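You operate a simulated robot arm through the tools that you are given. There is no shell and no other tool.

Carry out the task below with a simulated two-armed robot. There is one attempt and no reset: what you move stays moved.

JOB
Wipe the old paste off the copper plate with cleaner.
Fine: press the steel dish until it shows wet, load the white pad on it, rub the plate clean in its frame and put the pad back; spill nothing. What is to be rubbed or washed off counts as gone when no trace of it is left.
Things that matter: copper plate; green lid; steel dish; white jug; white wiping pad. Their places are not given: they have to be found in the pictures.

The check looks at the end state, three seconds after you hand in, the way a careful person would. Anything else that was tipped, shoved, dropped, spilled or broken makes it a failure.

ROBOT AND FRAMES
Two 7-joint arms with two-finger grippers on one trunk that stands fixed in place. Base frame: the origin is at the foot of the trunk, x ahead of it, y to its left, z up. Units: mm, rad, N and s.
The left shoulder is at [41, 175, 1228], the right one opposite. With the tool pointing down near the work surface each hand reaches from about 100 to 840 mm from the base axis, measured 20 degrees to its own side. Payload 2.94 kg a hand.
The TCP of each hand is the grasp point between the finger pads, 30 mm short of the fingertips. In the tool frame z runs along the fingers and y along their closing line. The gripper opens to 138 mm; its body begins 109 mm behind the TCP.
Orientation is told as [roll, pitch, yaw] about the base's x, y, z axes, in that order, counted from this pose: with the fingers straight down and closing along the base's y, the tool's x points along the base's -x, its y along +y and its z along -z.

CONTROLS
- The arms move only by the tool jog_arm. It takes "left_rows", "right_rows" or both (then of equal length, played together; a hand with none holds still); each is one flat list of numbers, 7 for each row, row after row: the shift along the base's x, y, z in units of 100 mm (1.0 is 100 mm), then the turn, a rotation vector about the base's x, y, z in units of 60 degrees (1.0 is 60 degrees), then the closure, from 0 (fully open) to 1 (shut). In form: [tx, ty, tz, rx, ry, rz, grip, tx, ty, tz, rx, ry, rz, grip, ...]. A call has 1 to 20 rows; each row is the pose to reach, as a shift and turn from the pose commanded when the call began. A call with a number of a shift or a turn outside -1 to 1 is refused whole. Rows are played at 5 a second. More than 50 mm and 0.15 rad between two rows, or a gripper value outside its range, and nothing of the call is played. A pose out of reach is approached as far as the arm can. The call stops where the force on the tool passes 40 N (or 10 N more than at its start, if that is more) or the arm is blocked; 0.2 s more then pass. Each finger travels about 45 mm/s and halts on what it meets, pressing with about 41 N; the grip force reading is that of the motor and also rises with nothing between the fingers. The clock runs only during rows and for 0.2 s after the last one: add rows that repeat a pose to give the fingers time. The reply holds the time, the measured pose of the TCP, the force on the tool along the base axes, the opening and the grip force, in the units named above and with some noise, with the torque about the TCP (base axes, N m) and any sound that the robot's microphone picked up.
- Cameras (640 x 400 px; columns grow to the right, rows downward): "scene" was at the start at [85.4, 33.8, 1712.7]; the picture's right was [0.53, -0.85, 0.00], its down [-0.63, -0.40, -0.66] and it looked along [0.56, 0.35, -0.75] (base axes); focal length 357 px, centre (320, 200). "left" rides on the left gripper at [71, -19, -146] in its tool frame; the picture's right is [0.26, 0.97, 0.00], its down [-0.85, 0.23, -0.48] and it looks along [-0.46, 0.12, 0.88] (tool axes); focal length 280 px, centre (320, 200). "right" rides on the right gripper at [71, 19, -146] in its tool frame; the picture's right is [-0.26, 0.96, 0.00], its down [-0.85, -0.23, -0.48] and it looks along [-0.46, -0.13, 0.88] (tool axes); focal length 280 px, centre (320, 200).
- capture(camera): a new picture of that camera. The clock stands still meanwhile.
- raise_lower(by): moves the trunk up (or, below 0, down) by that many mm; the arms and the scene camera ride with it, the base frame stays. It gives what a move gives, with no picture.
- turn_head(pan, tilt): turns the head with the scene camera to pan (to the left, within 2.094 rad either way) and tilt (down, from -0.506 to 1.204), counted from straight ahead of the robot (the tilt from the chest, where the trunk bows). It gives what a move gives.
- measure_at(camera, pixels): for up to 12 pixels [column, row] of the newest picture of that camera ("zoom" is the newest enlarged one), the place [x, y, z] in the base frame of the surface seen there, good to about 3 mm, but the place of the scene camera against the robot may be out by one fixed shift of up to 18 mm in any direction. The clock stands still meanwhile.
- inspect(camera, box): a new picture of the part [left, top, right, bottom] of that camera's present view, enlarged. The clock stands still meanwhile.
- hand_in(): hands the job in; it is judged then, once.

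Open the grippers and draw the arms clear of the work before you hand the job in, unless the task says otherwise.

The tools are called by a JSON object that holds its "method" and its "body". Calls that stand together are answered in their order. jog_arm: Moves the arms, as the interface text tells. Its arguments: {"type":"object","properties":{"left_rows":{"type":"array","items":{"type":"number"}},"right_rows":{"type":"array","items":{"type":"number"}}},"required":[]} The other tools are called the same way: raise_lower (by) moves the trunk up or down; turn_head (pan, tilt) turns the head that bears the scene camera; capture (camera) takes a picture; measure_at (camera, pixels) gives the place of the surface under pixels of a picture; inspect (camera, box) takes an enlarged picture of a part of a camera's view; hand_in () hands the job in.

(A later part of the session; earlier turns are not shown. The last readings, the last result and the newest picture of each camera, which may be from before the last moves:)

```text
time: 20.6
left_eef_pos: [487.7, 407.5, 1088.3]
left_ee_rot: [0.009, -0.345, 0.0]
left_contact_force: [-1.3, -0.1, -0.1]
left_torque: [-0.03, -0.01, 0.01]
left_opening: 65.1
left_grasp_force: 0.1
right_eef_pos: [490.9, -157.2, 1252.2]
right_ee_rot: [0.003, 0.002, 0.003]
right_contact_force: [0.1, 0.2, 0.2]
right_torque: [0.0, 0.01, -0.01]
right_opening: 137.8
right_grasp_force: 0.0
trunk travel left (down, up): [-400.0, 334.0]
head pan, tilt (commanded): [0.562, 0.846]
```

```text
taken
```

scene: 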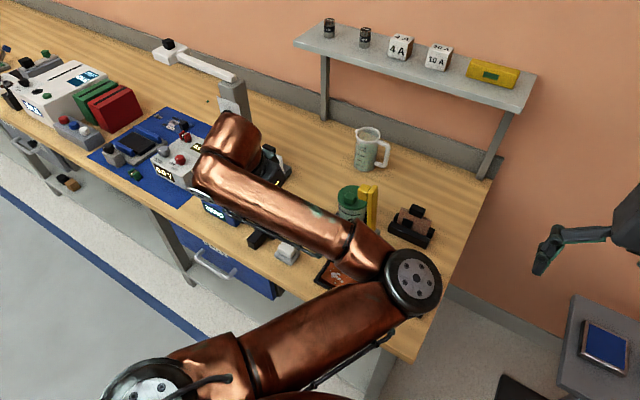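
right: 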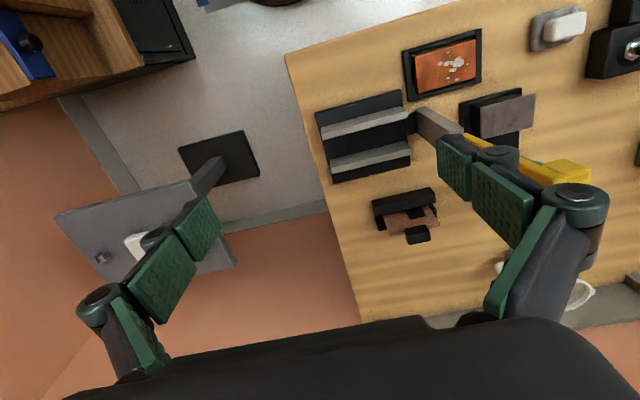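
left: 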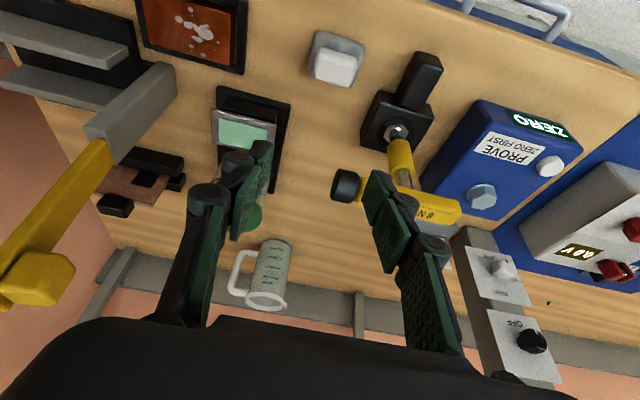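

The hand leans back 20°, open 65 mm, above the pad. I lower it vertically toward the pad, to about 20 mm above grasp height, and check.

{"method": "jog_arm", "body": {"left_rows": [0.04, 0.02, -0.3, 0, 0, 0, 0.53, 0.08, 0.045, -0.65, 0, 0, 0, 0.53, 0.08, 0.045, -1.0, 0, 0, 0, 0.53]}}

{"method": "jog_arm", "body": {"left_rows": [0, 0, -0.3, 0, 0, 0, 0.53, 0, 0, -0.6, 0, 0, 0, 0.53, 0, 0, -0.6, 0, 0, 0, 0.53]}}

{"method": "capture", "body": {"camera": "left"}}

{"method": "inspect", "body": {"camera": "left", "box": [200, 80, 460, 260]}}

{"method": "capture", "body": {"camera": "scene"}}

```text
time: 21.4
left_eef_pos: [493.9, 412.7, 991.0]
left_ee_rot: [0.007, -0.345, 0.0]
left_contact_force: [0.0, -0.3, 0.4]
left_torque: [-0.01, 0.01, 0.0]
left_opening: 64.8
left_grasp_force: 0.2
right_eef_pos: [491.1, -157.4, 1253.2]
right_ee_rot: [0.003, 0.002, -0.001]
right_contact_force: [-0.5, 0.0, 0.2]
right_torque: [0.0, 0.01, -0.02]
right_opening: 138.2
right_grasp_force: 0.2
trunk travel left (down, up): [-400.0, 334.0]
head pan, tilt (commanded): [0.562, 0.846]
```

```text
time: 22.2
left_eef_pos: [496.4, 410.5, 929.2]
left_ee_rot: [0.01, -0.345, 0.0]
left_contact_force: [1.0, -0.3, -0.2]
left_torque: [-0.01, -0.03, -0.02]
left_opening: 65.0
left_grasp_force: 0.1
right_eef_pos: [491.4, -157.5, 1252.8]
right_ee_rot: [0.002, 0.002, 0.003]
right_contact_force: [-0.4, -0.2, 0.6]
right_torque: [0.01, 0.02, 0.0]
right_opening: 137.8
right_grasp_force: 0.0
trunk travel left (down, up): [-400.0, 334.0]
head pan, tilt (commanded): [0.562, 0.846]
```

```text
taken
```

left: 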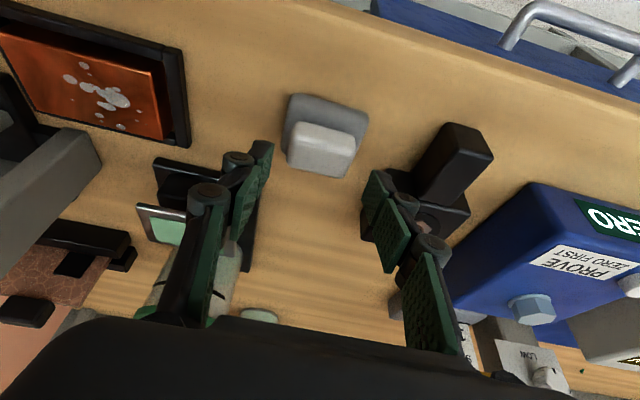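

```text
2.22 times, centred on (330, 170) of left
```

zoom: 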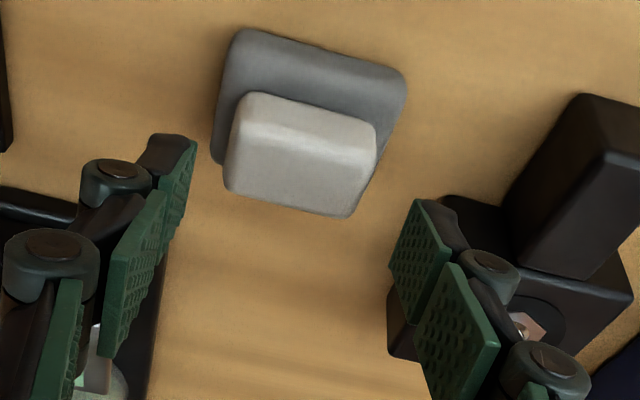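

```text
taken
```

scene: 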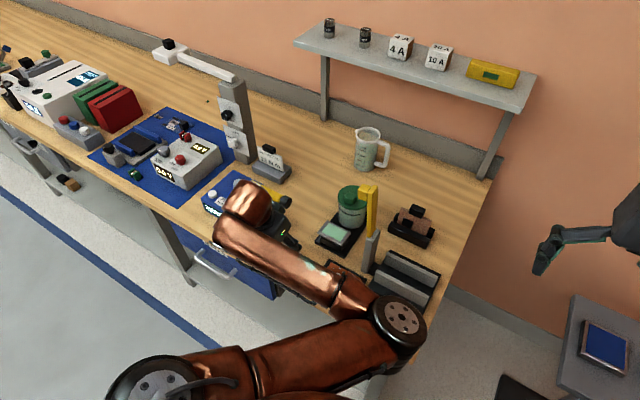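

The pad is between the open fingers in view, pad at zoom (300,160). I check the elbow/forearm height while here.

{"method": "measure_at", "body": {"camera": "scene", "pixels": [[400, 318], [345, 298], [300, 270], [250, 230], [245, 200], [375, 345], [330, 320]]}}

{"method": "measure_at", "body": {"camera": "zoom", "pixels": [[300, 170], [245, 110], [370, 135], [335, 205], [235, 180], [180, 180], [405, 250]]}}

```text
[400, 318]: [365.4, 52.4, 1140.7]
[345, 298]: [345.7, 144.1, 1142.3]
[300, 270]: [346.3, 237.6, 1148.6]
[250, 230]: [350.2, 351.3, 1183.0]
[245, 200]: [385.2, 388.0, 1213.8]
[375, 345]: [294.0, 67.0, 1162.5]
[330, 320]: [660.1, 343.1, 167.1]
```

```text
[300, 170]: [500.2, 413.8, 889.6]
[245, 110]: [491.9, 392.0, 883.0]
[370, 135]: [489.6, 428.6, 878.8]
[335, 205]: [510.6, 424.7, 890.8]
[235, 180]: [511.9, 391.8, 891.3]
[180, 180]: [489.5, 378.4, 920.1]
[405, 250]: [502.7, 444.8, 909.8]
```

Fingers stand at y≈378 and 445, either side of the pad (390–434). I lower the last 22 mm and close on the pad.

{"method": "jog_arm", "body": {"left_rows": [0, 0, -0.12, 0, 0, 0, 0.53, 0, 0, -0.22, 0, 0, 0, 0.53, 0, 0, -0.22, 0, 0, 0, 0.53]}}

{"method": "jog_arm", "body": {"left_rows": [0, 0, 0, 0, 0, 0, 0.6, 0, 0, 0, 0, 0, 0, 0.68, 0, 0, 0, 0, 0, 0, 0.75, 0, 0, 0, 0, 0, 0, 0.75]}}

{"method": "capture", "body": {"camera": "left"}}

{"method": "inspect", "body": {"camera": "left", "box": [200, 80, 460, 260]}}

```text
time: 23.0
left_eef_pos: [497.0, 411.9, 906.4]
left_ee_rot: [0.009, -0.346, -0.001]
left_contact_force: [-0.4, 1.0, 0.4]
left_torque: [0.0, 0.0, -0.05]
left_opening: 64.7
left_grasp_force: 0.0
right_eef_pos: [491.5, -157.3, 1252.5]
right_ee_rot: [0.001, 0.002, 0.001]
right_contact_force: [0.6, 0.5, 0.3]
right_torque: [-0.01, -0.03, -0.05]
right_opening: 137.8
right_grasp_force: 0.0
trunk travel left (down, up): [-400.0, 334.0]
head pan, tilt (commanded): [0.562, 0.846]
```

```text
time: 24.0
left_eef_pos: [495.6, 410.1, 907.3]
left_ee_rot: [0.01, -0.345, 0.0]
left_contact_force: [-0.5, -0.6, 0.3]
left_torque: [0.0, 0.01, -0.04]
left_opening: 44.6
left_grasp_force: 40.6
right_eef_pos: [490.0, -157.8, 1252.2]
right_ee_rot: [0.003, 0.002, 0.002]
right_contact_force: [-0.6, 0.0, 0.0]
right_torque: [0.0, -0.03, -0.03]
right_opening: 138.1
right_grasp_force: 0.0
trunk travel left (down, up): [-400.0, 334.0]
head pan, tilt (commanded): [0.562, 0.846]
```

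```text
taken
```

left: 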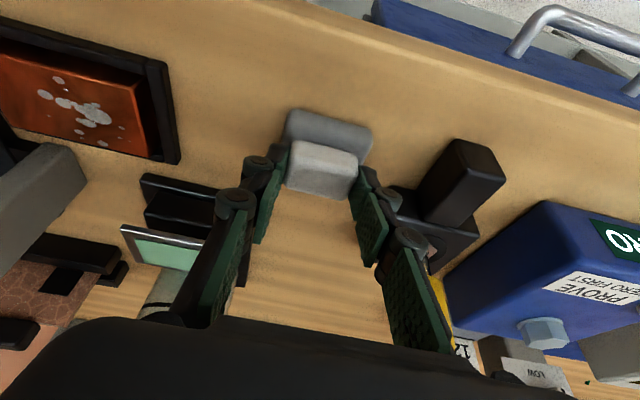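

```text
2.22 times, centred on (330, 170) of left
```

zoom: 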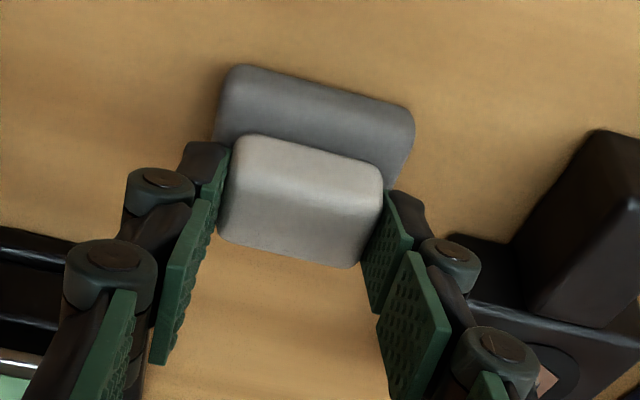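

The pad is gripped (opening 44.6 mm, 40 N). I lift it straight up and check that it came along.

{"method": "jog_arm", "body": {"left_rows": [0, 0, 0.1, 0, 0, 0, 0.75, 0, 0, 0.3, 0, 0, 0, 0.75, 0, 0, 0.6, 0, 0, 0, 0.75, 0, 0, 0.9, 0, 0, 0, 0.75, 0, 0, 0.9, 0, 0, 0, 0.75]}}

{"method": "capture", "body": {"camera": "left"}}

{"method": "inspect", "body": {"camera": "left", "box": [200, 40, 460, 260]}}

{"method": "inspect", "body": {"camera": "scene", "box": [220, 160, 460, 330]}}

```text
time: 25.2
left_eef_pos: [497.6, 411.7, 994.9]
left_ee_rot: [0.007, -0.345, 0.002]
left_contact_force: [0.9, -0.2, -0.8]
left_torque: [-0.04, 0.03, 0.01]
left_opening: 44.9
left_grasp_force: 41.0
right_eef_pos: [490.3, -158.3, 1251.6]
right_ee_rot: [0.002, 0.001, 0.003]
right_contact_force: [-0.8, -0.9, 0.2]
right_torque: [-0.01, 0.02, 0.01]
right_opening: 138.0
right_grasp_force: 0.1
trunk travel left (down, up): [-400.0, 334.0]
head pan, tilt (commanded): [0.562, 0.846]
```

```text
taken
```

left: 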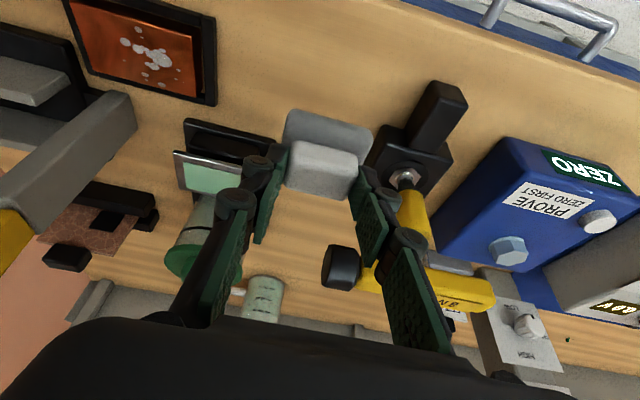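

```text
1.82 times, centred on (330, 150) of left
```

zoom: 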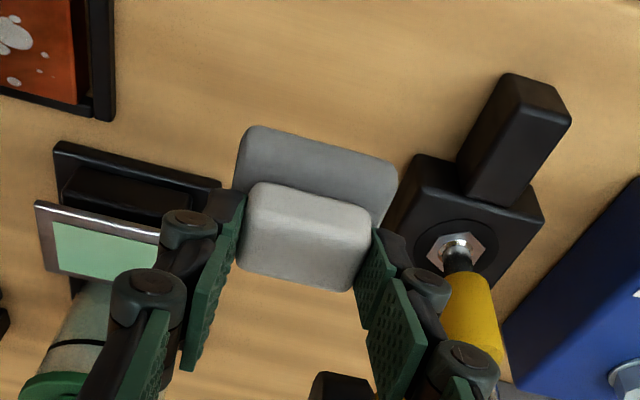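

```text
2.35 times, centred on (340, 245) of scene
```

zoom: 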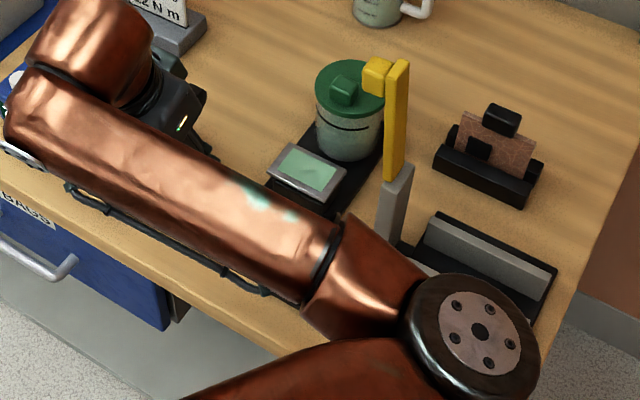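

The gray slab seems to have come up with the white block. I measure its height to find out whether it is part of the pad.

{"method": "measure_at", "body": {"camera": "zoom", "pixels": [[300, 155], [255, 145], [380, 175], [300, 220], [260, 200], [350, 275], [240, 250], [300, 110], [385, 200]]}}

{"method": "measure_at", "body": {"camera": "left", "pixels": [[330, 120], [290, 120], [360, 135], [320, 165], [215, 180], [200, 190], [240, 160]]}}

```text
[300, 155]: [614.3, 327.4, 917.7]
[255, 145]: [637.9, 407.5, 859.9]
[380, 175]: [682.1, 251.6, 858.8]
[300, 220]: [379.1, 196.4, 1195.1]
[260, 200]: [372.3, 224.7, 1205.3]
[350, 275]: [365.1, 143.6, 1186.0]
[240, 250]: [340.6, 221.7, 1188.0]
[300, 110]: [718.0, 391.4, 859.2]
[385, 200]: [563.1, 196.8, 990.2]
```

```text
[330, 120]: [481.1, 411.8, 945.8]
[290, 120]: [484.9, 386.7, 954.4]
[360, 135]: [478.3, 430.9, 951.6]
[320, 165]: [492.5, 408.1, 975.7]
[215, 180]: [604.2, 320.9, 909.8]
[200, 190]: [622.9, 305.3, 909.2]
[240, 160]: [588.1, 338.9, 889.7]
```

The gray slab is at z≈950, so it is the pad's own sole (its bottom about 57 mm below the TCP). I carry the pad first along −y, then +x to over the dish, at safe height.

{"method": "jog_arm", "body": {"left_rows": [0, -0.4, 0.1, 0, 0, 0, 0.75, 0, -0.8, 0.2, 0, 0, 0, 0.75, 0.35, -0.8, 0.2, 0, 0, 0, 0.75, 0.7, -0.8, 0.2, 0, 0, 0, 0.75, 1.0, -0.8, 0.2, 0, 0, 0, 0.75, 1.0, -0.8, 0.2, 0, 0, 0, 0.75]}}

{"method": "capture", "body": {"camera": "left"}}

{"method": "capture", "body": {"camera": "scene"}}

{"method": "inspect", "body": {"camera": "scene", "box": [240, 150, 460, 320]}}

```text
time: 26.6
left_eef_pos: [598.2, 332.6, 1019.5]
left_ee_rot: [0.009, -0.345, 0.0]
left_contact_force: [0.4, 0.1, -0.3]
left_torque: [0.02, -0.07, 0.0]
left_opening: 44.8
left_grasp_force: 40.8
left hand out of reach, approached as far as the arm can: row 2, 3
right_eef_pos: [490.0, -157.5, 1252.9]
right_ee_rot: [0.001, 0.001, 0.002]
right_contact_force: [-0.3, 0.7, 0.9]
right_torque: [-0.03, -0.03, -0.02]
right_opening: 138.1
right_grasp_force: 0.1
trunk travel left (down, up): [-400.0, 334.0]
head pan, tilt (commanded): [0.562, 0.846]
```

```text
taken
```

left: 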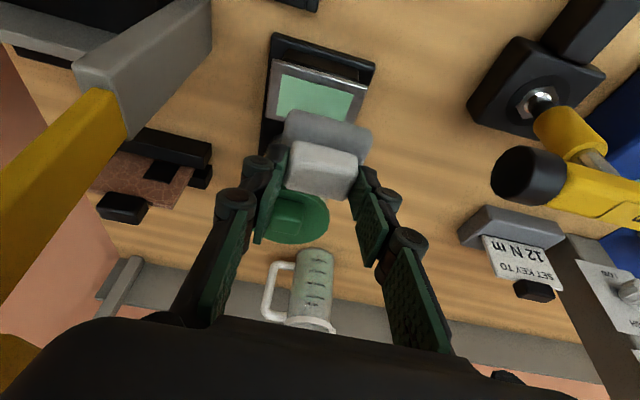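

```text
taken
```

scene: 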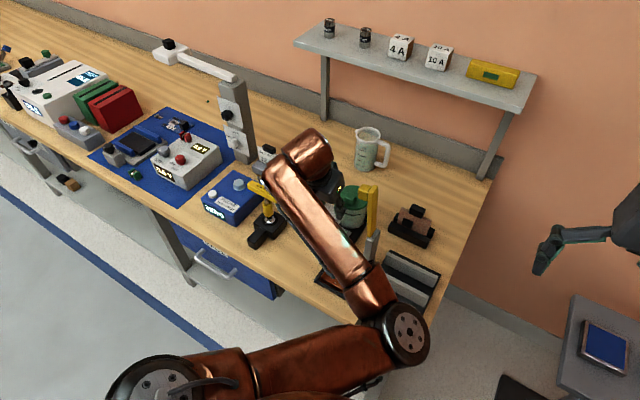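

```text
2.35 times, centred on (350, 235) of scene
```

zoom: 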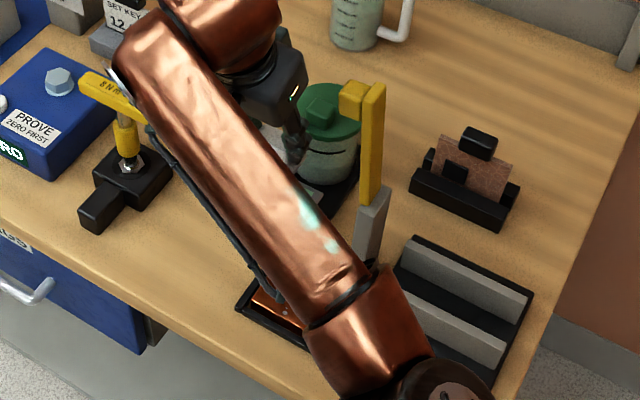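

The pad is over the dish with the film at (320,95); mid-path poses near (497,332) were reported out of reach with this lean, which I'll handle later (e.g. by raising the trunk). Now I lower the pad to ~8 mm above the dish.

{"method": "jog_arm", "body": {"left_rows": [0.02, 0, -0.2, 0, 0, 0, 0.75, 0.02, 0, -0.4, 0, 0, 0, 0.75, 0.02, 0, -0.47, 0, 0, 0, 0.75, 0.02, 0, -0.47, 0, 0, 0, 0.75]}}

{"method": "capture", "body": {"camera": "left"}}

{"method": "inspect", "body": {"camera": "left", "box": [220, 40, 440, 220]}}

```text
time: 27.6
left_eef_pos: [599.9, 332.8, 970.6]
left_ee_rot: [0.009, -0.344, -0.002]
left_contact_force: [0.9, 0.3, 0.1]
left_torque: [0.0, -0.04, 0.0]
left_opening: 44.5
left_grasp_force: 40.6
right_eef_pos: [490.8, -157.2, 1252.9]
right_ee_rot: [0.002, 0.001, 0.001]
right_contact_force: [0.0, 0.2, -0.3]
right_torque: [-0.05, -0.07, -0.01]
right_opening: 138.0
right_grasp_force: 0.0
trunk travel left (down, up): [-400.0, 334.0]
head pan, tilt (commanded): [0.562, 0.846]
```

```text
taken
```

left: 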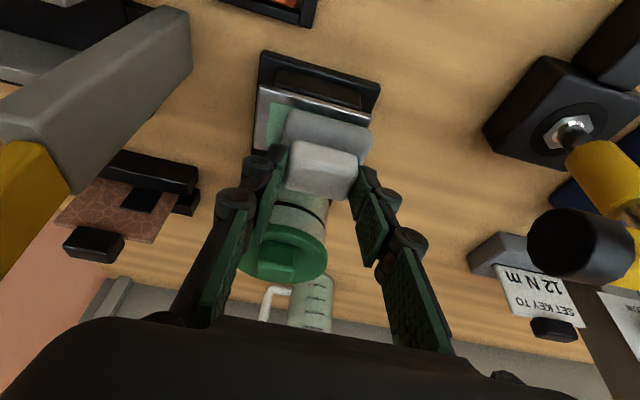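

```text
2.22 times, centred on (330, 130) of left
```

zoom: 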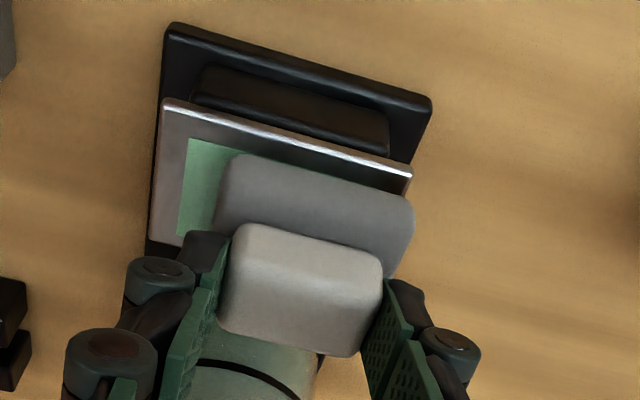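

The slab overlaps most of the green film with its +y edge at the dish edge; the yellow cube of the post limits going further −y. I lower in fine steps to touch the dish lightly.

{"method": "jog_arm", "body": {"left_rows": [0, 0, -0.04, 0, 0, 0, 0.75, 0, 0, -0.06, 0, 0, 0, 0.75, 0, 0, -0.08, 0, 0, 0, 0.75, 0, 0, -0.09, 0, 0, 0, 0.75, 0, 0, -0.1, 0, 0, 0, 0.75, 0, 0, -0.1, 0, 0, 0, 0.75]}}

{"method": "inspect", "body": {"camera": "left", "box": [220, 40, 440, 220]}}

```text
time: 29.0
left_eef_pos: [598.6, 331.9, 958.9]
left_ee_rot: [0.01, -0.347, 0.001]
left_contact_force: [-0.3, 0.6, 0.8]
left_torque: [-0.02, 0.03, 0.0]
left_opening: 44.4
left_grasp_force: 40.7
right_eef_pos: [490.8, -158.4, 1252.7]
right_ee_rot: [0.002, 0.002, 0.003]
right_contact_force: [-0.2, 0.0, -0.7]
right_torque: [0.0, 0.01, 0.03]
right_opening: 137.6
right_grasp_force: 0.1
trunk travel left (down, up): [-400.0, 334.0]
head pan, tilt (commanded): [0.562, 0.846]
```

```text
2.22 times, centred on (330, 130) of left
```

zoom: 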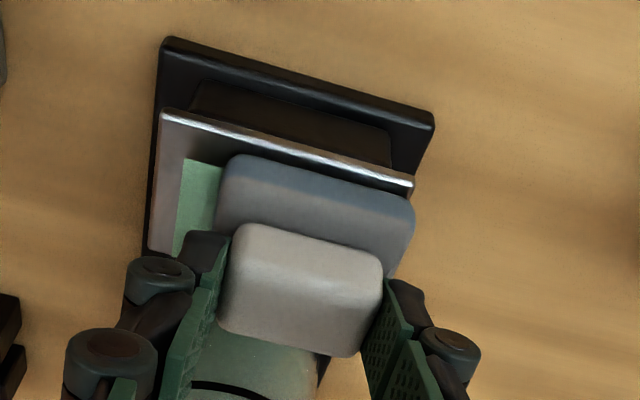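

No clear force yet. I measure the dish height and slab height.

{"method": "measure_at", "body": {"camera": "zoom", "pixels": [[170, 180], [200, 190], [380, 180], [300, 190], [240, 200], [390, 215], [300, 270], [300, 110]]}}

```text
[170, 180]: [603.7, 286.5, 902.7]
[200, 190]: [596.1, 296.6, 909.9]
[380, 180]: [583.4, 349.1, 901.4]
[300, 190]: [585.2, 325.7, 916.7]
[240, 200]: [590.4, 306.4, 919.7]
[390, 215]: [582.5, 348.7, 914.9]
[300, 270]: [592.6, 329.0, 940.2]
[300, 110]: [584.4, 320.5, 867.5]
```

Slab top reads ≈918 and dish ≈905, so they are nearly or just touching. I go down 3 mm more with a short hold.

{"method": "jog_arm", "body": {"left_rows": [0, 0, -0.015, 0, 0, 0, 0.75, 0, 0, -0.03, 0, 0, 0, 0.75, 0, 0, -0.03, 0, 0, 0, 0.75]}}

{"method": "inspect", "body": {"camera": "left", "box": [220, 40, 440, 220]}}

{"method": "measure_at", "body": {"camera": "zoom", "pixels": [[170, 180], [175, 160], [195, 190], [165, 220], [300, 190], [240, 200], [330, 210]]}}

```text
time: 29.8
left_eef_pos: [599.3, 331.5, 957.2]
left_ee_rot: [0.009, -0.345, 0.0]
left_contact_force: [-0.4, 0.2, 1.9]
left_torque: [-0.05, 0.02, -0.05]
left_opening: 44.7
left_grasp_force: 40.9
right_eef_pos: [491.3, -159.2, 1252.4]
right_ee_rot: [0.002, -0.001, 0.002]
right_contact_force: [0.4, 0.1, -0.4]
right_torque: [-0.02, -0.01, 0.01]
right_opening: 138.4
right_grasp_force: 0.1
trunk travel left (down, up): [-400.0, 334.0]
head pan, tilt (commanded): [0.562, 0.846]
```

```text
2.22 times, centred on (330, 130) of left
```

zoom: 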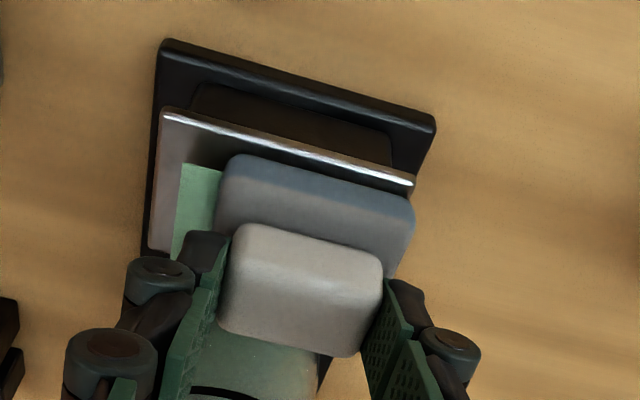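

```text
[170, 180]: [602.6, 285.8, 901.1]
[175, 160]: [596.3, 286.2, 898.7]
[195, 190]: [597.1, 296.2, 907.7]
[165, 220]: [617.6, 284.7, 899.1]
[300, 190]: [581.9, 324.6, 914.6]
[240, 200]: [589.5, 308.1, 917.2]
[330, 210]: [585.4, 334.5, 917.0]
```

Contact force is now 1.9 N with the dish down ≈6 mm. I lift the pad and look whether the film has gone into it.

{"method": "jog_arm", "body": {"left_rows": [0, 0, 0.05, 0, 0, 0, 0.75, 0, 0, 0.2, 0, 0, 0, 0.75, 0, 0, 0.5, 0, 0, 0, 0.75, 0, 0, 0.7, 0, 0, 0, 0.75, 0, 0, 0.7, 0, 0, 0, 0.75]}}

{"method": "capture", "body": {"camera": "left"}}

{"method": "inspect", "body": {"camera": "left", "box": [220, 20, 440, 220]}}

{"method": "inspect", "body": {"camera": "scene", "box": [280, 160, 420, 300]}}

```text
time: 31.0
left_eef_pos: [600.3, 330.8, 1027.2]
left_ee_rot: [0.009, -0.346, 0.0]
left_contact_force: [0.3, -0.5, -1.2]
left_torque: [-0.01, -0.03, -0.01]
left_opening: 44.7
left_grasp_force: 41.6
right_eef_pos: [489.4, -156.9, 1252.1]
right_ee_rot: [0.002, 0.001, 0.002]
right_contact_force: [-0.4, -0.7, 0.2]
right_torque: [0.0, 0.01, -0.01]
right_opening: 138.0
right_grasp_force: 0.1
trunk travel left (down, up): [-400.0, 334.0]
head pan, tilt (commanded): [0.562, 0.846]
```

```text
taken
```

left: 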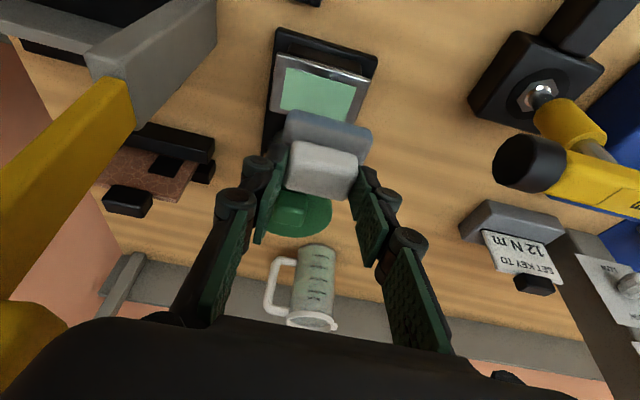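

```text
2.00 times, centred on (330, 120) of left
```

zoom: 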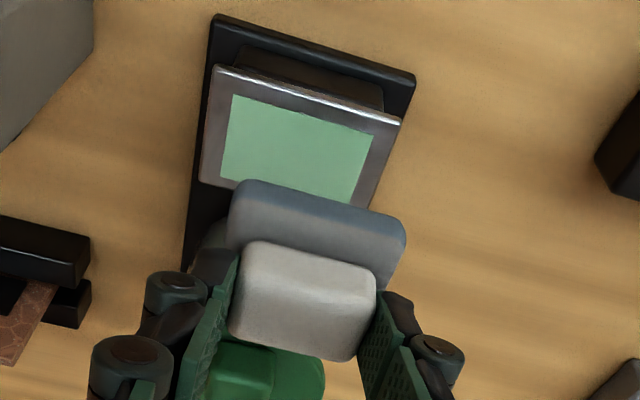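

```text
2.86 times, centred on (350, 230) of scene
```

zoom: 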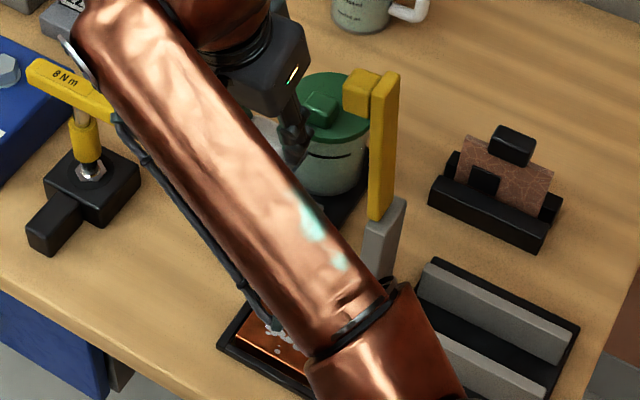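

The pad's sole turned from neutral gray to a bluish tint after touching, which suggests it took up cleaner. I check the colour against measured points and also measure the yellow cube near (30,345).

{"method": "measure_at", "body": {"camera": "left", "pixels": [[30, 345], [60, 325], [70, 320], [20, 310], [100, 150], [130, 110], [60, 365], [320, 130], [320, 165]]}}

{"method": "inspect", "body": {"camera": "left", "box": [270, 90, 390, 200]}}

```text
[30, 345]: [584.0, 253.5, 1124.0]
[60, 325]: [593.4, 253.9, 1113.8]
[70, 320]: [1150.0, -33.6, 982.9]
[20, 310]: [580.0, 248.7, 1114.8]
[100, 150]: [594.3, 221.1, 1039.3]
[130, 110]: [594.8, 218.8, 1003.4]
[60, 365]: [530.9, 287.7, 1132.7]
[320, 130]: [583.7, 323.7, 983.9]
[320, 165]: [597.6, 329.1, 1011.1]
```

```text
3.64 times, centred on (330, 145) of left
```

zoom: 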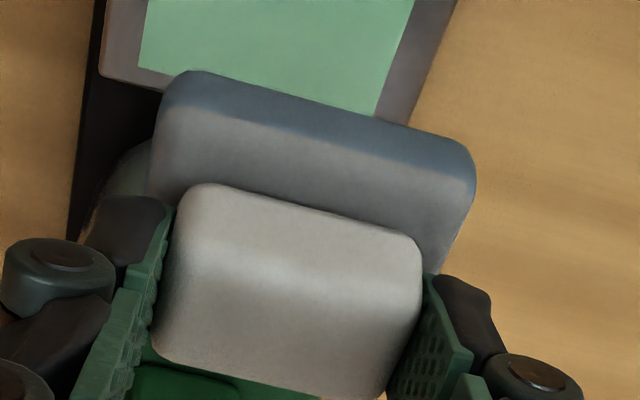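

The cube's face is at y≈254 and the palm's edge at y≈288, so clearance is fine. To reach the plate with the lean, I raise the trunk by 200 mm (hand rises clear over everything).

{"method": "raise_lower", "body": {"by": 200}}

{"method": "capture", "body": {"camera": "scene"}}

{"method": "capture", "body": {"camera": "left"}}

```text
time: 33.2
left_eef_pos: [599.4, 332.3, 1226.9]
left_ee_rot: [0.008, -0.345, 0.0]
left_contact_force: [-0.1, 0.4, -0.1]
left_torque: [-0.01, 0.02, 0.0]
left_opening: 44.9
left_grasp_force: 41.2
right_eef_pos: [491.9, -158.2, 1452.5]
right_ee_rot: [0.001, 0.001, 0.0]
right_contact_force: [0.0, 0.1, 0.3]
right_torque: [-0.01, -0.03, 0.01]
right_opening: 138.0
right_grasp_force: 0.1
trunk travel left (down, up): [-600.0, 134.0]
head pan, tilt (commanded): [0.562, 0.846]
```

```text
taken
```

scene: 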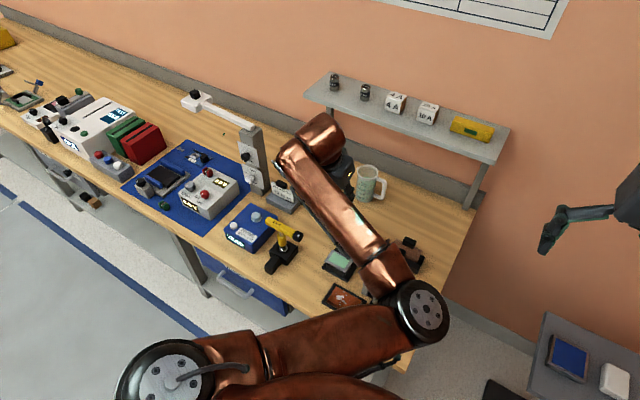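

```text
taken
```

left: 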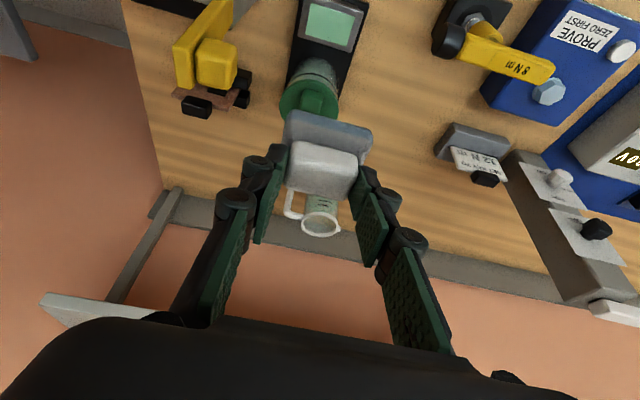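

The trunk is up and the hand is clear. I move the pad over toward the plate: −x first, then −y, staying high.

{"method": "jog_arm", "body": {"left_rows": [-0.4, 0, 0, 0, 0, 0, 0.75, -0.8, 0, 0, 0, 0, 0, 0.75, -0.98, -0.3, -0.1, 0, 0, 0, 0.75, -0.98, -0.6, -0.4, 0, 0, 0, 0.75, -0.98, -0.84, -0.8, 0, 0, 0, 0.75, -0.98, -0.84, -1, 0, 0, 0, 0.75, -0.98, -0.84, -1, 0, 0, 0, 0.75]}}

{"method": "capture", "body": {"camera": "left"}}

{"method": "capture", "body": {"camera": "scene"}}

```text
time: 35.0
left_eef_pos: [557.0, 331.4, 1162.0]
left_ee_rot: [0.051, -0.39, 0.022]
left_contact_force: [0.2, -0.2, -0.6]
left_torque: [0.04, 0.01, 0.01]
left_opening: 44.7
left_grasp_force: 40.9
left hand out of reach, approached as far as the arm can: row 2, 3, 4, 5, 6, 7
right_eef_pos: [489.8, -157.4, 1451.7]
right_ee_rot: [0.002, 0.001, 0.0]
right_contact_force: [-0.1, 0.0, -0.3]
right_torque: [0.03, 0.01, -0.01]
right_opening: 138.0
right_grasp_force: 0.0
trunk travel left (down, up): [-600.0, 134.0]
head pan, tilt (commanded): [0.562, 0.846]
stopped in row 7 (left hand): the arm was blocked; the commanded pose is now the measured one
```

```text
taken
```

left: 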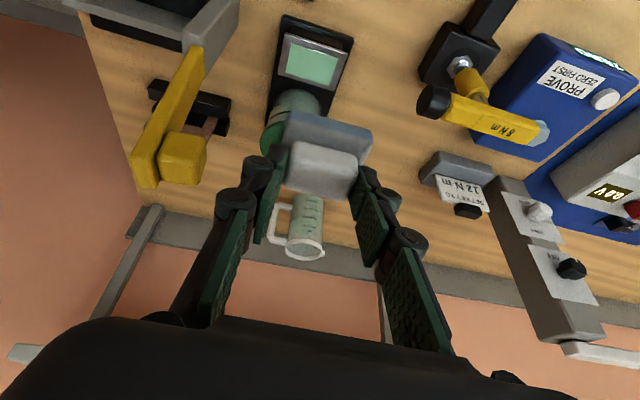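

```text
taken
```

scene: 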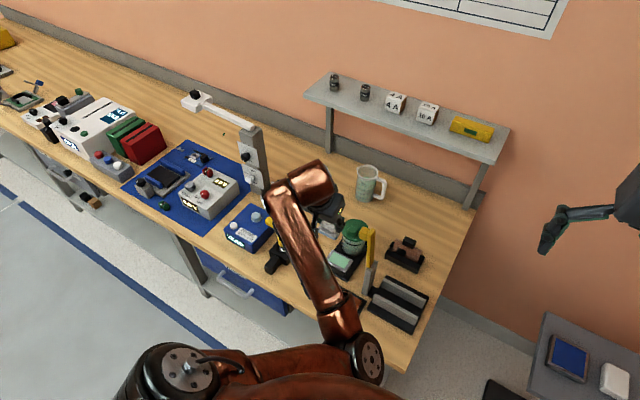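

The arm hit its inner limit at (557,331,1162) because the hand was still high; its orientation drifted slightly. I go back out to x≈600, correct the orientation, and come down before moving inward.

{"method": "jog_arm", "body": {"left_rows": [0.2, 0, 0, -0.01, 0.01, -0.01, 0.75, 0.43, 0, 0, -0.038, 0.042, -0.036, 0.75, 0.43, 0, -0.4, -0.038, 0.042, -0.036, 0.75, 0.43, 0, -0.8, -0.038, 0.042, -0.036, 0.75, 0.43, 0, -1, -0.038, 0.042, -0.036, 0.75]}}

{"method": "raise_lower", "body": {"by": 130}}

{"method": "capture", "body": {"camera": "left"}}

```text
time: 36.2
left_eef_pos: [607.9, 343.1, 1073.2]
left_ee_rot: [0.017, -0.366, 0.007]
left_contact_force: [-0.3, -0.1, -0.6]
left_torque: [0.05, 0.01, 0.0]
left_opening: 44.8
left_grasp_force: 40.9
right_eef_pos: [491.2, -156.8, 1452.4]
right_ee_rot: [0.002, 0.004, 0.002]
right_contact_force: [0.5, -0.7, 0.2]
right_torque: [0.0, -0.02, -0.02]
right_opening: 138.2
right_grasp_force: 0.1
trunk travel left (down, up): [-600.0, 134.0]
head pan, tilt (commanded): [0.562, 0.846]
```

```text
time: 37.8
left_eef_pos: [603.5, 345.8, 1200.3]
left_ee_rot: [0.025, -0.36, 0.006]
left_contact_force: [0.0, -0.3, 0.1]
left_torque: [-0.02, 0.01, 0.01]
left_opening: 44.8
left_grasp_force: 41.4
right_eef_pos: [491.1, -157.2, 1582.0]
right_ee_rot: [0.002, 0.002, 0.0]
right_contact_force: [0.0, 0.0, 0.7]
right_torque: [0.01, -0.02, -0.01]
right_opening: 137.7
right_grasp_force: 0.0
trunk travel left (down, up): [-730.0, 4.0]
head pan, tilt (commanded): [0.562, 0.846]
```

```text
taken
```

left: 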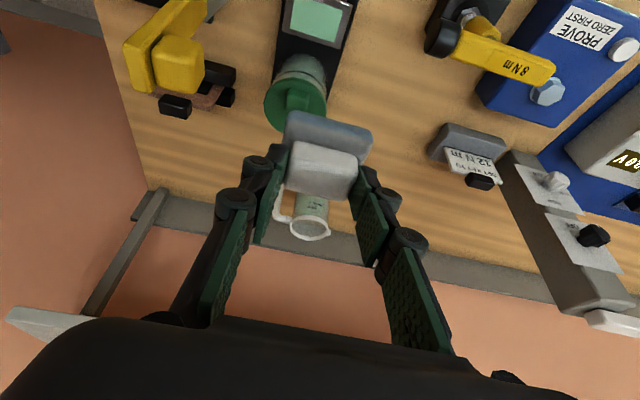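

The hand is at (603.5,346,1200) after the trunk rise. I straighten its orientation slightly and descend by 100 mm, moving a bit to smaller x to keep off the lid.

{"method": "jog_arm", "body": {"left_rows": [0, 0, 0, -0.01, 0.008, -0.006, 0.75, -0.1, -0.05, -0.4, -0.01, 0.008, -0.006, 0.75, -0.2, -0.1, -0.8, -0.01, 0.008, -0.006, 0.75, -0.2, -0.12, -1, -0.01, 0.008, -0.006, 0.75, -0.2, -0.12, -1, -0.01, 0.008, -0.006, 0.75]}}

{"method": "capture", "body": {"camera": "left"}}

{"method": "capture", "body": {"camera": "scene"}}

```text
time: 39.2
left_eef_pos: [596.4, 383.5, 1125.2]
left_ee_rot: [0.075, -0.385, 0.017]
left_contact_force: [-0.8, -0.5, 0.0]
left_torque: [0.0, 0.02, 0.0]
left_opening: 44.5
left_grasp_force: 40.7
right_eef_pos: [489.3, -156.9, 1582.8]
right_ee_rot: [0.003, 0.001, 0.0]
right_contact_force: [-0.4, 0.2, 0.0]
right_torque: [-0.02, -0.01, 0.0]
right_opening: 138.1
right_grasp_force: 0.0
trunk travel left (down, up): [-730.0, 4.0]
head pan, tilt (commanded): [0.562, 0.846]
stopped in row 5 (left hand): the arm was blocked; the commanded pose is now the measured one
```

```text
taken
```

left: 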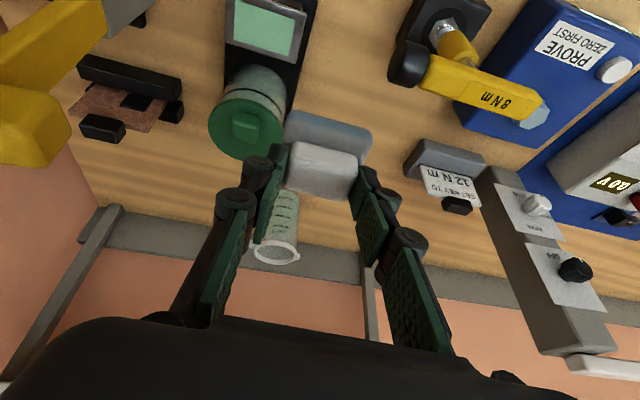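

```text
taken
```

scene: 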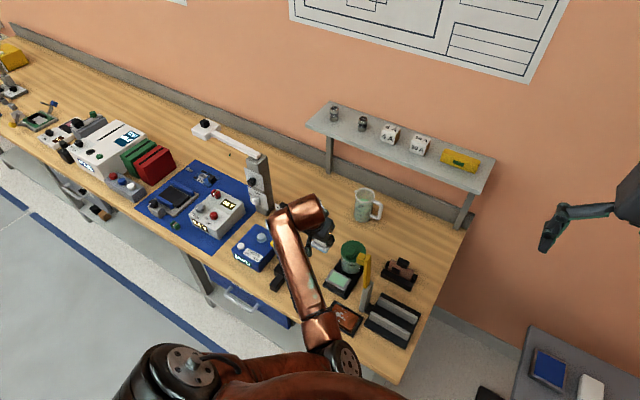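

The arm was blocked again and slid sideways to y≈383, so the elbow posture is at a limit. I measure elbow, forearm and wrist points in the scene picture to understand it.

{"method": "measure_at", "body": {"camera": "scene", "pixels": [[350, 365], [320, 330], [300, 270], [290, 225], [315, 205], [300, 365], [240, 370], [185, 365], [345, 280], [352, 250]]}}

```text
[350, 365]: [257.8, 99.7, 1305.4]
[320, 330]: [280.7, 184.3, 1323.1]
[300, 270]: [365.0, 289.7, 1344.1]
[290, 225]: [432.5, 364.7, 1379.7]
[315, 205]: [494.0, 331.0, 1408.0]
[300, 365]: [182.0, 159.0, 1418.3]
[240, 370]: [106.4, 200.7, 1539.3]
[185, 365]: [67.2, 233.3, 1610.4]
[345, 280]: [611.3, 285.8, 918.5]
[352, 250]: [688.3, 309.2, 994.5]
```

The elbow posture gets worse with the trunk high. I'll bring the hand up relative to the shoulder and lower the trunk back, restoring orientation, then use a yawed lean (toward +y) for the plate.

{"method": "jog_arm", "body": {"left_rows": [0, 0, 0.3, 0, 0, 0, 0.75, 0, 0, 0.6, -0.02, 0.01, -0.02, 0.75, 0, 0, 1.0, -0.059, 0.037, -0.04, 0.75, 0, 0, 1.0, -0.059, 0.037, -0.04, 0.75]}}

{"method": "jog_arm", "body": {"left_rows": [0, 0, 0.4, 0, 0, 0, 0.75, 0, 0, 0.8, 0, 0, 0, 0.75, 0, 0, 1.0, 0, 0, 0, 0.75, 0, 0, 1.0, 0, 0, 0, 0.75]}}

```text
time: 40.2
left_eef_pos: [596.3, 377.1, 1222.2]
left_ee_rot: [0.003, -0.342, -0.003]
left_contact_force: [0.0, 0.7, 0.4]
left_torque: [-0.02, -0.02, 0.03]
left_opening: 44.4
left_grasp_force: 41.5
right_eef_pos: [490.2, -157.9, 1583.1]
right_ee_rot: [0.001, 0.0, 0.0]
right_contact_force: [-0.7, 0.6, 0.3]
right_torque: [-0.01, -0.03, 0.0]
right_opening: 138.2
right_grasp_force: 0.1
trunk travel left (down, up): [-730.0, 4.0]
head pan, tilt (commanded): [0.562, 0.846]
```

```text
time: 41.2
left_eef_pos: [597.2, 378.0, 1321.6]
left_ee_rot: [0.003, -0.341, -0.002]
left_contact_force: [0.7, 0.6, -1.2]
left_torque: [-0.03, 0.02, 0.03]
left_opening: 44.7
left_grasp_force: 41.1
right_eef_pos: [492.5, -157.1, 1582.4]
right_ee_rot: [0.001, 0.002, -0.001]
right_contact_force: [-0.1, 0.1, -0.1]
right_torque: [0.04, 0.0, 0.01]
right_opening: 138.2
right_grasp_force: 0.0
trunk travel left (down, up): [-730.0, 4.0]
head pan, tilt (commanded): [0.562, 0.846]
```

The hand follows properly now (z 1322, pitch −0.341). I lower the trunk 200 mm, then bring the hand up 100 mm more and lower the rest.

{"method": "raise_lower", "body": {"by": -200}}

{"method": "jog_arm", "body": {"left_rows": [-0.1, -0.1, 0.4, 0, 0, 0, 0.75, -0.2, -0.2, 0.8, 0, 0, 0, 0.75, -0.2, -0.2, 1.0, 0, 0, 0, 0.75, -0.2, -0.2, 1.0, 0, 0, 0, 0.75]}}

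{"method": "raise_lower", "body": {"by": -130}}

{"method": "capture", "body": {"camera": "scene"}}

{"method": "capture", "body": {"camera": "left"}}

```text
time: 43.4
left_eef_pos: [594.4, 379.2, 1122.1]
left_ee_rot: [0.006, -0.339, -0.004]
left_contact_force: [-0.4, 0.7, -1.3]
left_torque: [0.01, -0.02, -0.01]
left_opening: 44.7
left_grasp_force: 40.9
right_eef_pos: [489.7, -158.0, 1382.5]
right_ee_rot: [0.002, 0.0, 0.003]
right_contact_force: [0.5, -0.5, -0.3]
right_torque: [0.04, 0.0, 0.04]
right_opening: 138.3
right_grasp_force: 0.0
trunk travel left (down, up): [-530.0, 204.0]
head pan, tilt (commanded): [0.562, 0.846]
```

```text
time: 44.4
left_eef_pos: [573.8, 359.6, 1221.5]
left_ee_rot: [0.005, -0.341, -0.003]
left_contact_force: [-0.6, 0.3, -0.6]
left_torque: [0.03, 0.0, 0.0]
left_opening: 44.7
left_grasp_force: 41.4
right_eef_pos: [490.9, -157.3, 1383.1]
right_ee_rot: [0.001, 0.0, 0.001]
right_contact_force: [-0.1, -0.4, 0.4]
right_torque: [0.03, -0.04, 0.03]
right_opening: 137.9
right_grasp_force: 0.1
trunk travel left (down, up): [-530.0, 204.0]
head pan, tilt (commanded): [0.562, 0.846]
```

```text
time: 45.9
left_eef_pos: [573.4, 358.2, 1092.7]
left_ee_rot: [0.003, -0.343, -0.004]
left_contact_force: [0.3, 0.3, -1.6]
left_torque: [0.02, 0.01, 0.01]
left_opening: 44.8
left_grasp_force: 41.0
right_eef_pos: [489.6, -156.6, 1252.5]
right_ee_rot: [-0.001, -0.001, 0.002]
right_contact_force: [-1.0, -0.4, -0.1]
right_torque: [0.01, -0.03, 0.04]
right_opening: 138.0
right_grasp_force: 0.0
trunk travel left (down, up): [-400.0, 334.0]
head pan, tilt (commanded): [0.562, 0.846]
```

```text
taken
```

scene: 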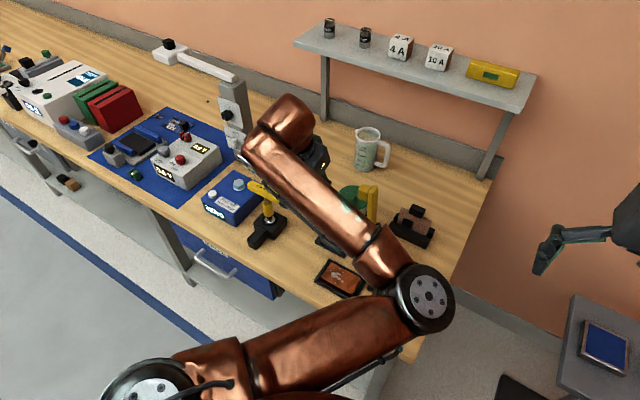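

```text
taken
```

left: 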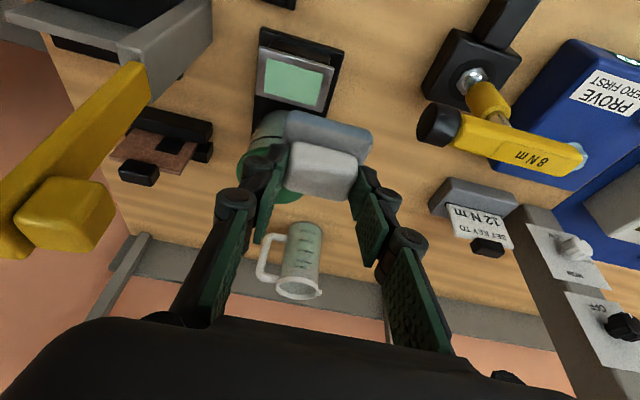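

Trunk is back at 0 and the hand at (573,358,1093). Now I yaw the hand by −60° so that its lean goes toward +y/−x, watching for reach flags.

{"method": "jog_arm", "body": {"left_rows": [0, 0, 0, 0, 0, -0.125, 0.75, 0, 0, 0, 0, 0, -0.25, 0.75, 0, 0, 0, 0, 0, -0.375, 0.75, 0, 0, 0, 0, 0, -0.5, 0.75, 0, 0, 0, 0, 0, -0.625, 0.75, 0, 0, 0, 0, 0, -0.75, 0.75, 0, 0, 0, 0, 0, -0.875, 0.75, 0, 0, 0, 0, 0, -1, 0.75, 0, 0, 0, 0, 0, -1, 0.75]}}

{"method": "capture", "body": {"camera": "scene"}}

{"method": "capture", "body": {"camera": "left"}}

```text
time: 47.9
left_eef_pos: [575.3, 357.8, 1091.9]
left_ee_rot: [0.004, -0.341, -1.053]
left_contact_force: [0.1, -0.1, -0.2]
left_torque: [0.0, 0.02, 0.02]
left_opening: 44.7
left_grasp_force: 41.0
right_eef_pos: [491.3, -157.5, 1251.6]
right_ee_rot: [0.002, 0.001, 0.002]
right_contact_force: [0.0, -0.2, -0.4]
right_torque: [0.01, 0.0, 0.01]
right_opening: 138.1
right_grasp_force: 0.0
trunk travel left (down, up): [-400.0, 334.0]
head pan, tilt (commanded): [0.562, 0.846]
```

```text
taken
```

scene: 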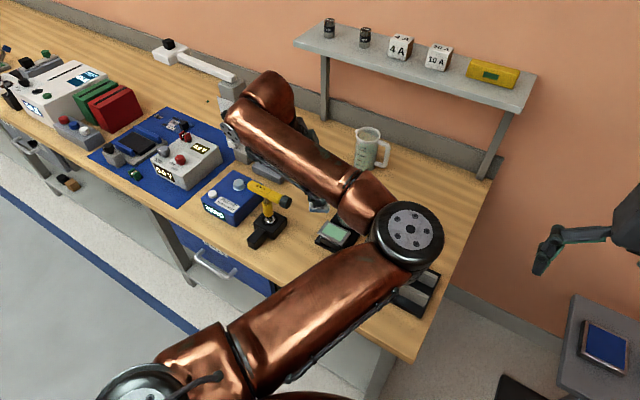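

```text
taken
```

left: 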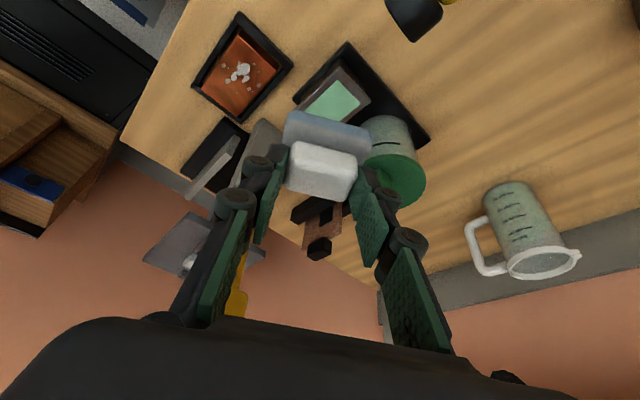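

The yaw of −60° works. I measure where the elbow and forearm are relative to the post before moving toward the plate.

{"method": "measure_at", "body": {"camera": "scene", "pixels": [[407, 237], [430, 250], [390, 265], [365, 205], [330, 190], [280, 140], [240, 120], [265, 90], [330, 300]]}}

{"method": "measure_at", "body": {"camera": "left", "pixels": [[240, 78], [222, 40], [200, 80], [262, 75], [232, 105], [215, 65], [250, 60], [237, 45], [330, 100], [240, 300]]}}

{"method": "inspect", "body": {"camera": "left", "box": [170, 0, 400, 140]}}

```text
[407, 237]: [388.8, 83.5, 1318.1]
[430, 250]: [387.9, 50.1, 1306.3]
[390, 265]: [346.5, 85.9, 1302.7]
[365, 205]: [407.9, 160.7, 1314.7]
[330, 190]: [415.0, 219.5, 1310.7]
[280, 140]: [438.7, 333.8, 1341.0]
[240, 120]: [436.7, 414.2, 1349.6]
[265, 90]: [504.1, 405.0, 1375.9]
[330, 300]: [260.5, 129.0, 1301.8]
```

```text
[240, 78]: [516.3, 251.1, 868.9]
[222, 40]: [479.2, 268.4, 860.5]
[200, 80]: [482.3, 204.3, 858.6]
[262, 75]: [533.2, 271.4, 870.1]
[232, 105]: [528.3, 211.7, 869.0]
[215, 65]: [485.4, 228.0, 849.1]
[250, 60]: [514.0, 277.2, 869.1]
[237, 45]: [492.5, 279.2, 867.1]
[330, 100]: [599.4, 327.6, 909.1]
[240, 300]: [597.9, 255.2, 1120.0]
```

```text
2.78 times, centred on (285, 70) of left
```

zoom: 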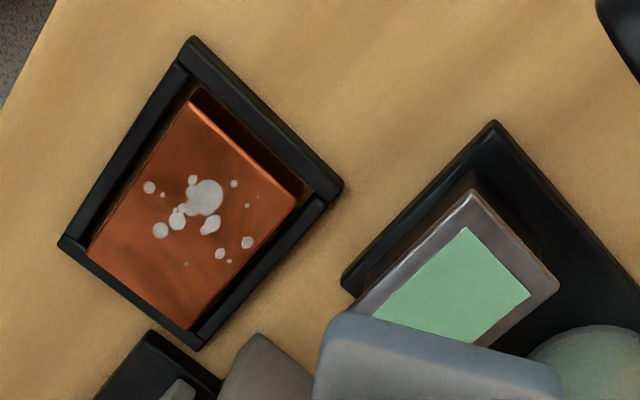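

The plate stands a bit proud of its frame, with paste spots around zoom (205,210). I measure spots and plate corners.

{"method": "measure_at", "body": {"camera": "zoom", "pixels": [[148, 188], [193, 180], [235, 184], [248, 243], [186, 264], [160, 230], [205, 197], [229, 261], [190, 108], [297, 195], [195, 322], [97, 248]]}}

```text
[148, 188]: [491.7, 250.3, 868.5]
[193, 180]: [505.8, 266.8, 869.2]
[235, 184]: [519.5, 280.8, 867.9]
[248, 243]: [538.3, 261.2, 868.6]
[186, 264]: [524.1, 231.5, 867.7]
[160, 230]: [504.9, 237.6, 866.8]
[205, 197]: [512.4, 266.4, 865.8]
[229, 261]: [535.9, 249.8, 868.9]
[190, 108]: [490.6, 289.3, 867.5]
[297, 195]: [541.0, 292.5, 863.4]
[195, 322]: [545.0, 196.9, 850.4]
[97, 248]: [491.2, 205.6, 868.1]
```

The plate spans about x 488–543, y 205–292 at z≈869, with spots over x 490–539, y 231–281. I move the pad above the plate at this height.

{"method": "jog_arm", "body": {"left_rows": [-0.35, -0.1, 0, 0, 0, 0, 0.75, -0.62, -0.4, 0, 0, 0, 0, 0.75, -0.62, -0.75, 0, 0, 0, 0, 0.75, -0.62, -0.96, 0, 0, 0, 0, 0.75, -0.62, -0.96, 0, 0, 0, 0, 0.75]}}

{"method": "capture", "body": {"camera": "scene"}}

{"method": "capture", "body": {"camera": "left"}}

```text
time: 49.1
left_eef_pos: [512.8, 262.7, 1091.8]
left_ee_rot: [0.003, -0.342, -1.048]
left_contact_force: [0.4, 0.3, -0.4]
left_torque: [-0.01, 0.01, 0.02]
left_opening: 45.0
left_grasp_force: 41.1
right_eef_pos: [491.9, -157.9, 1251.8]
right_ee_rot: [0.002, 0.003, 0.002]
right_contact_force: [0.0, -0.2, 0.2]
right_torque: [0.01, 0.0, 0.01]
right_opening: 137.8
right_grasp_force: 0.1
trunk travel left (down, up): [-400.0, 334.0]
head pan, tilt (commanded): [0.562, 0.846]
```

```text
taken
```

scene: 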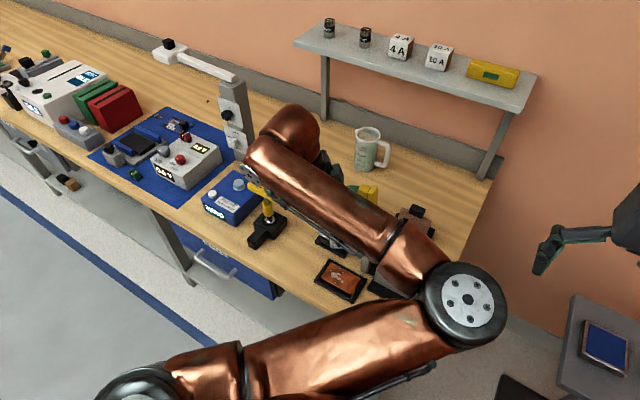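

```text
taken
```

left: 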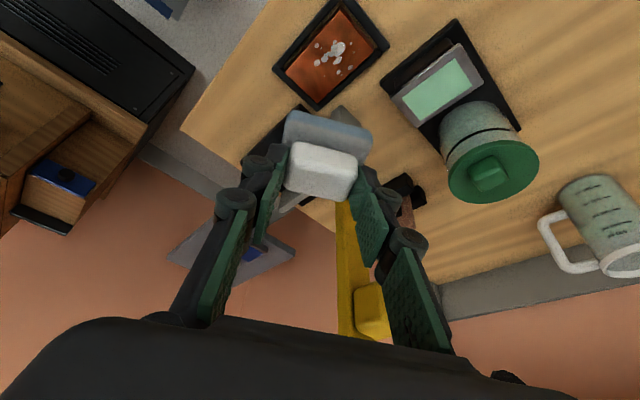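

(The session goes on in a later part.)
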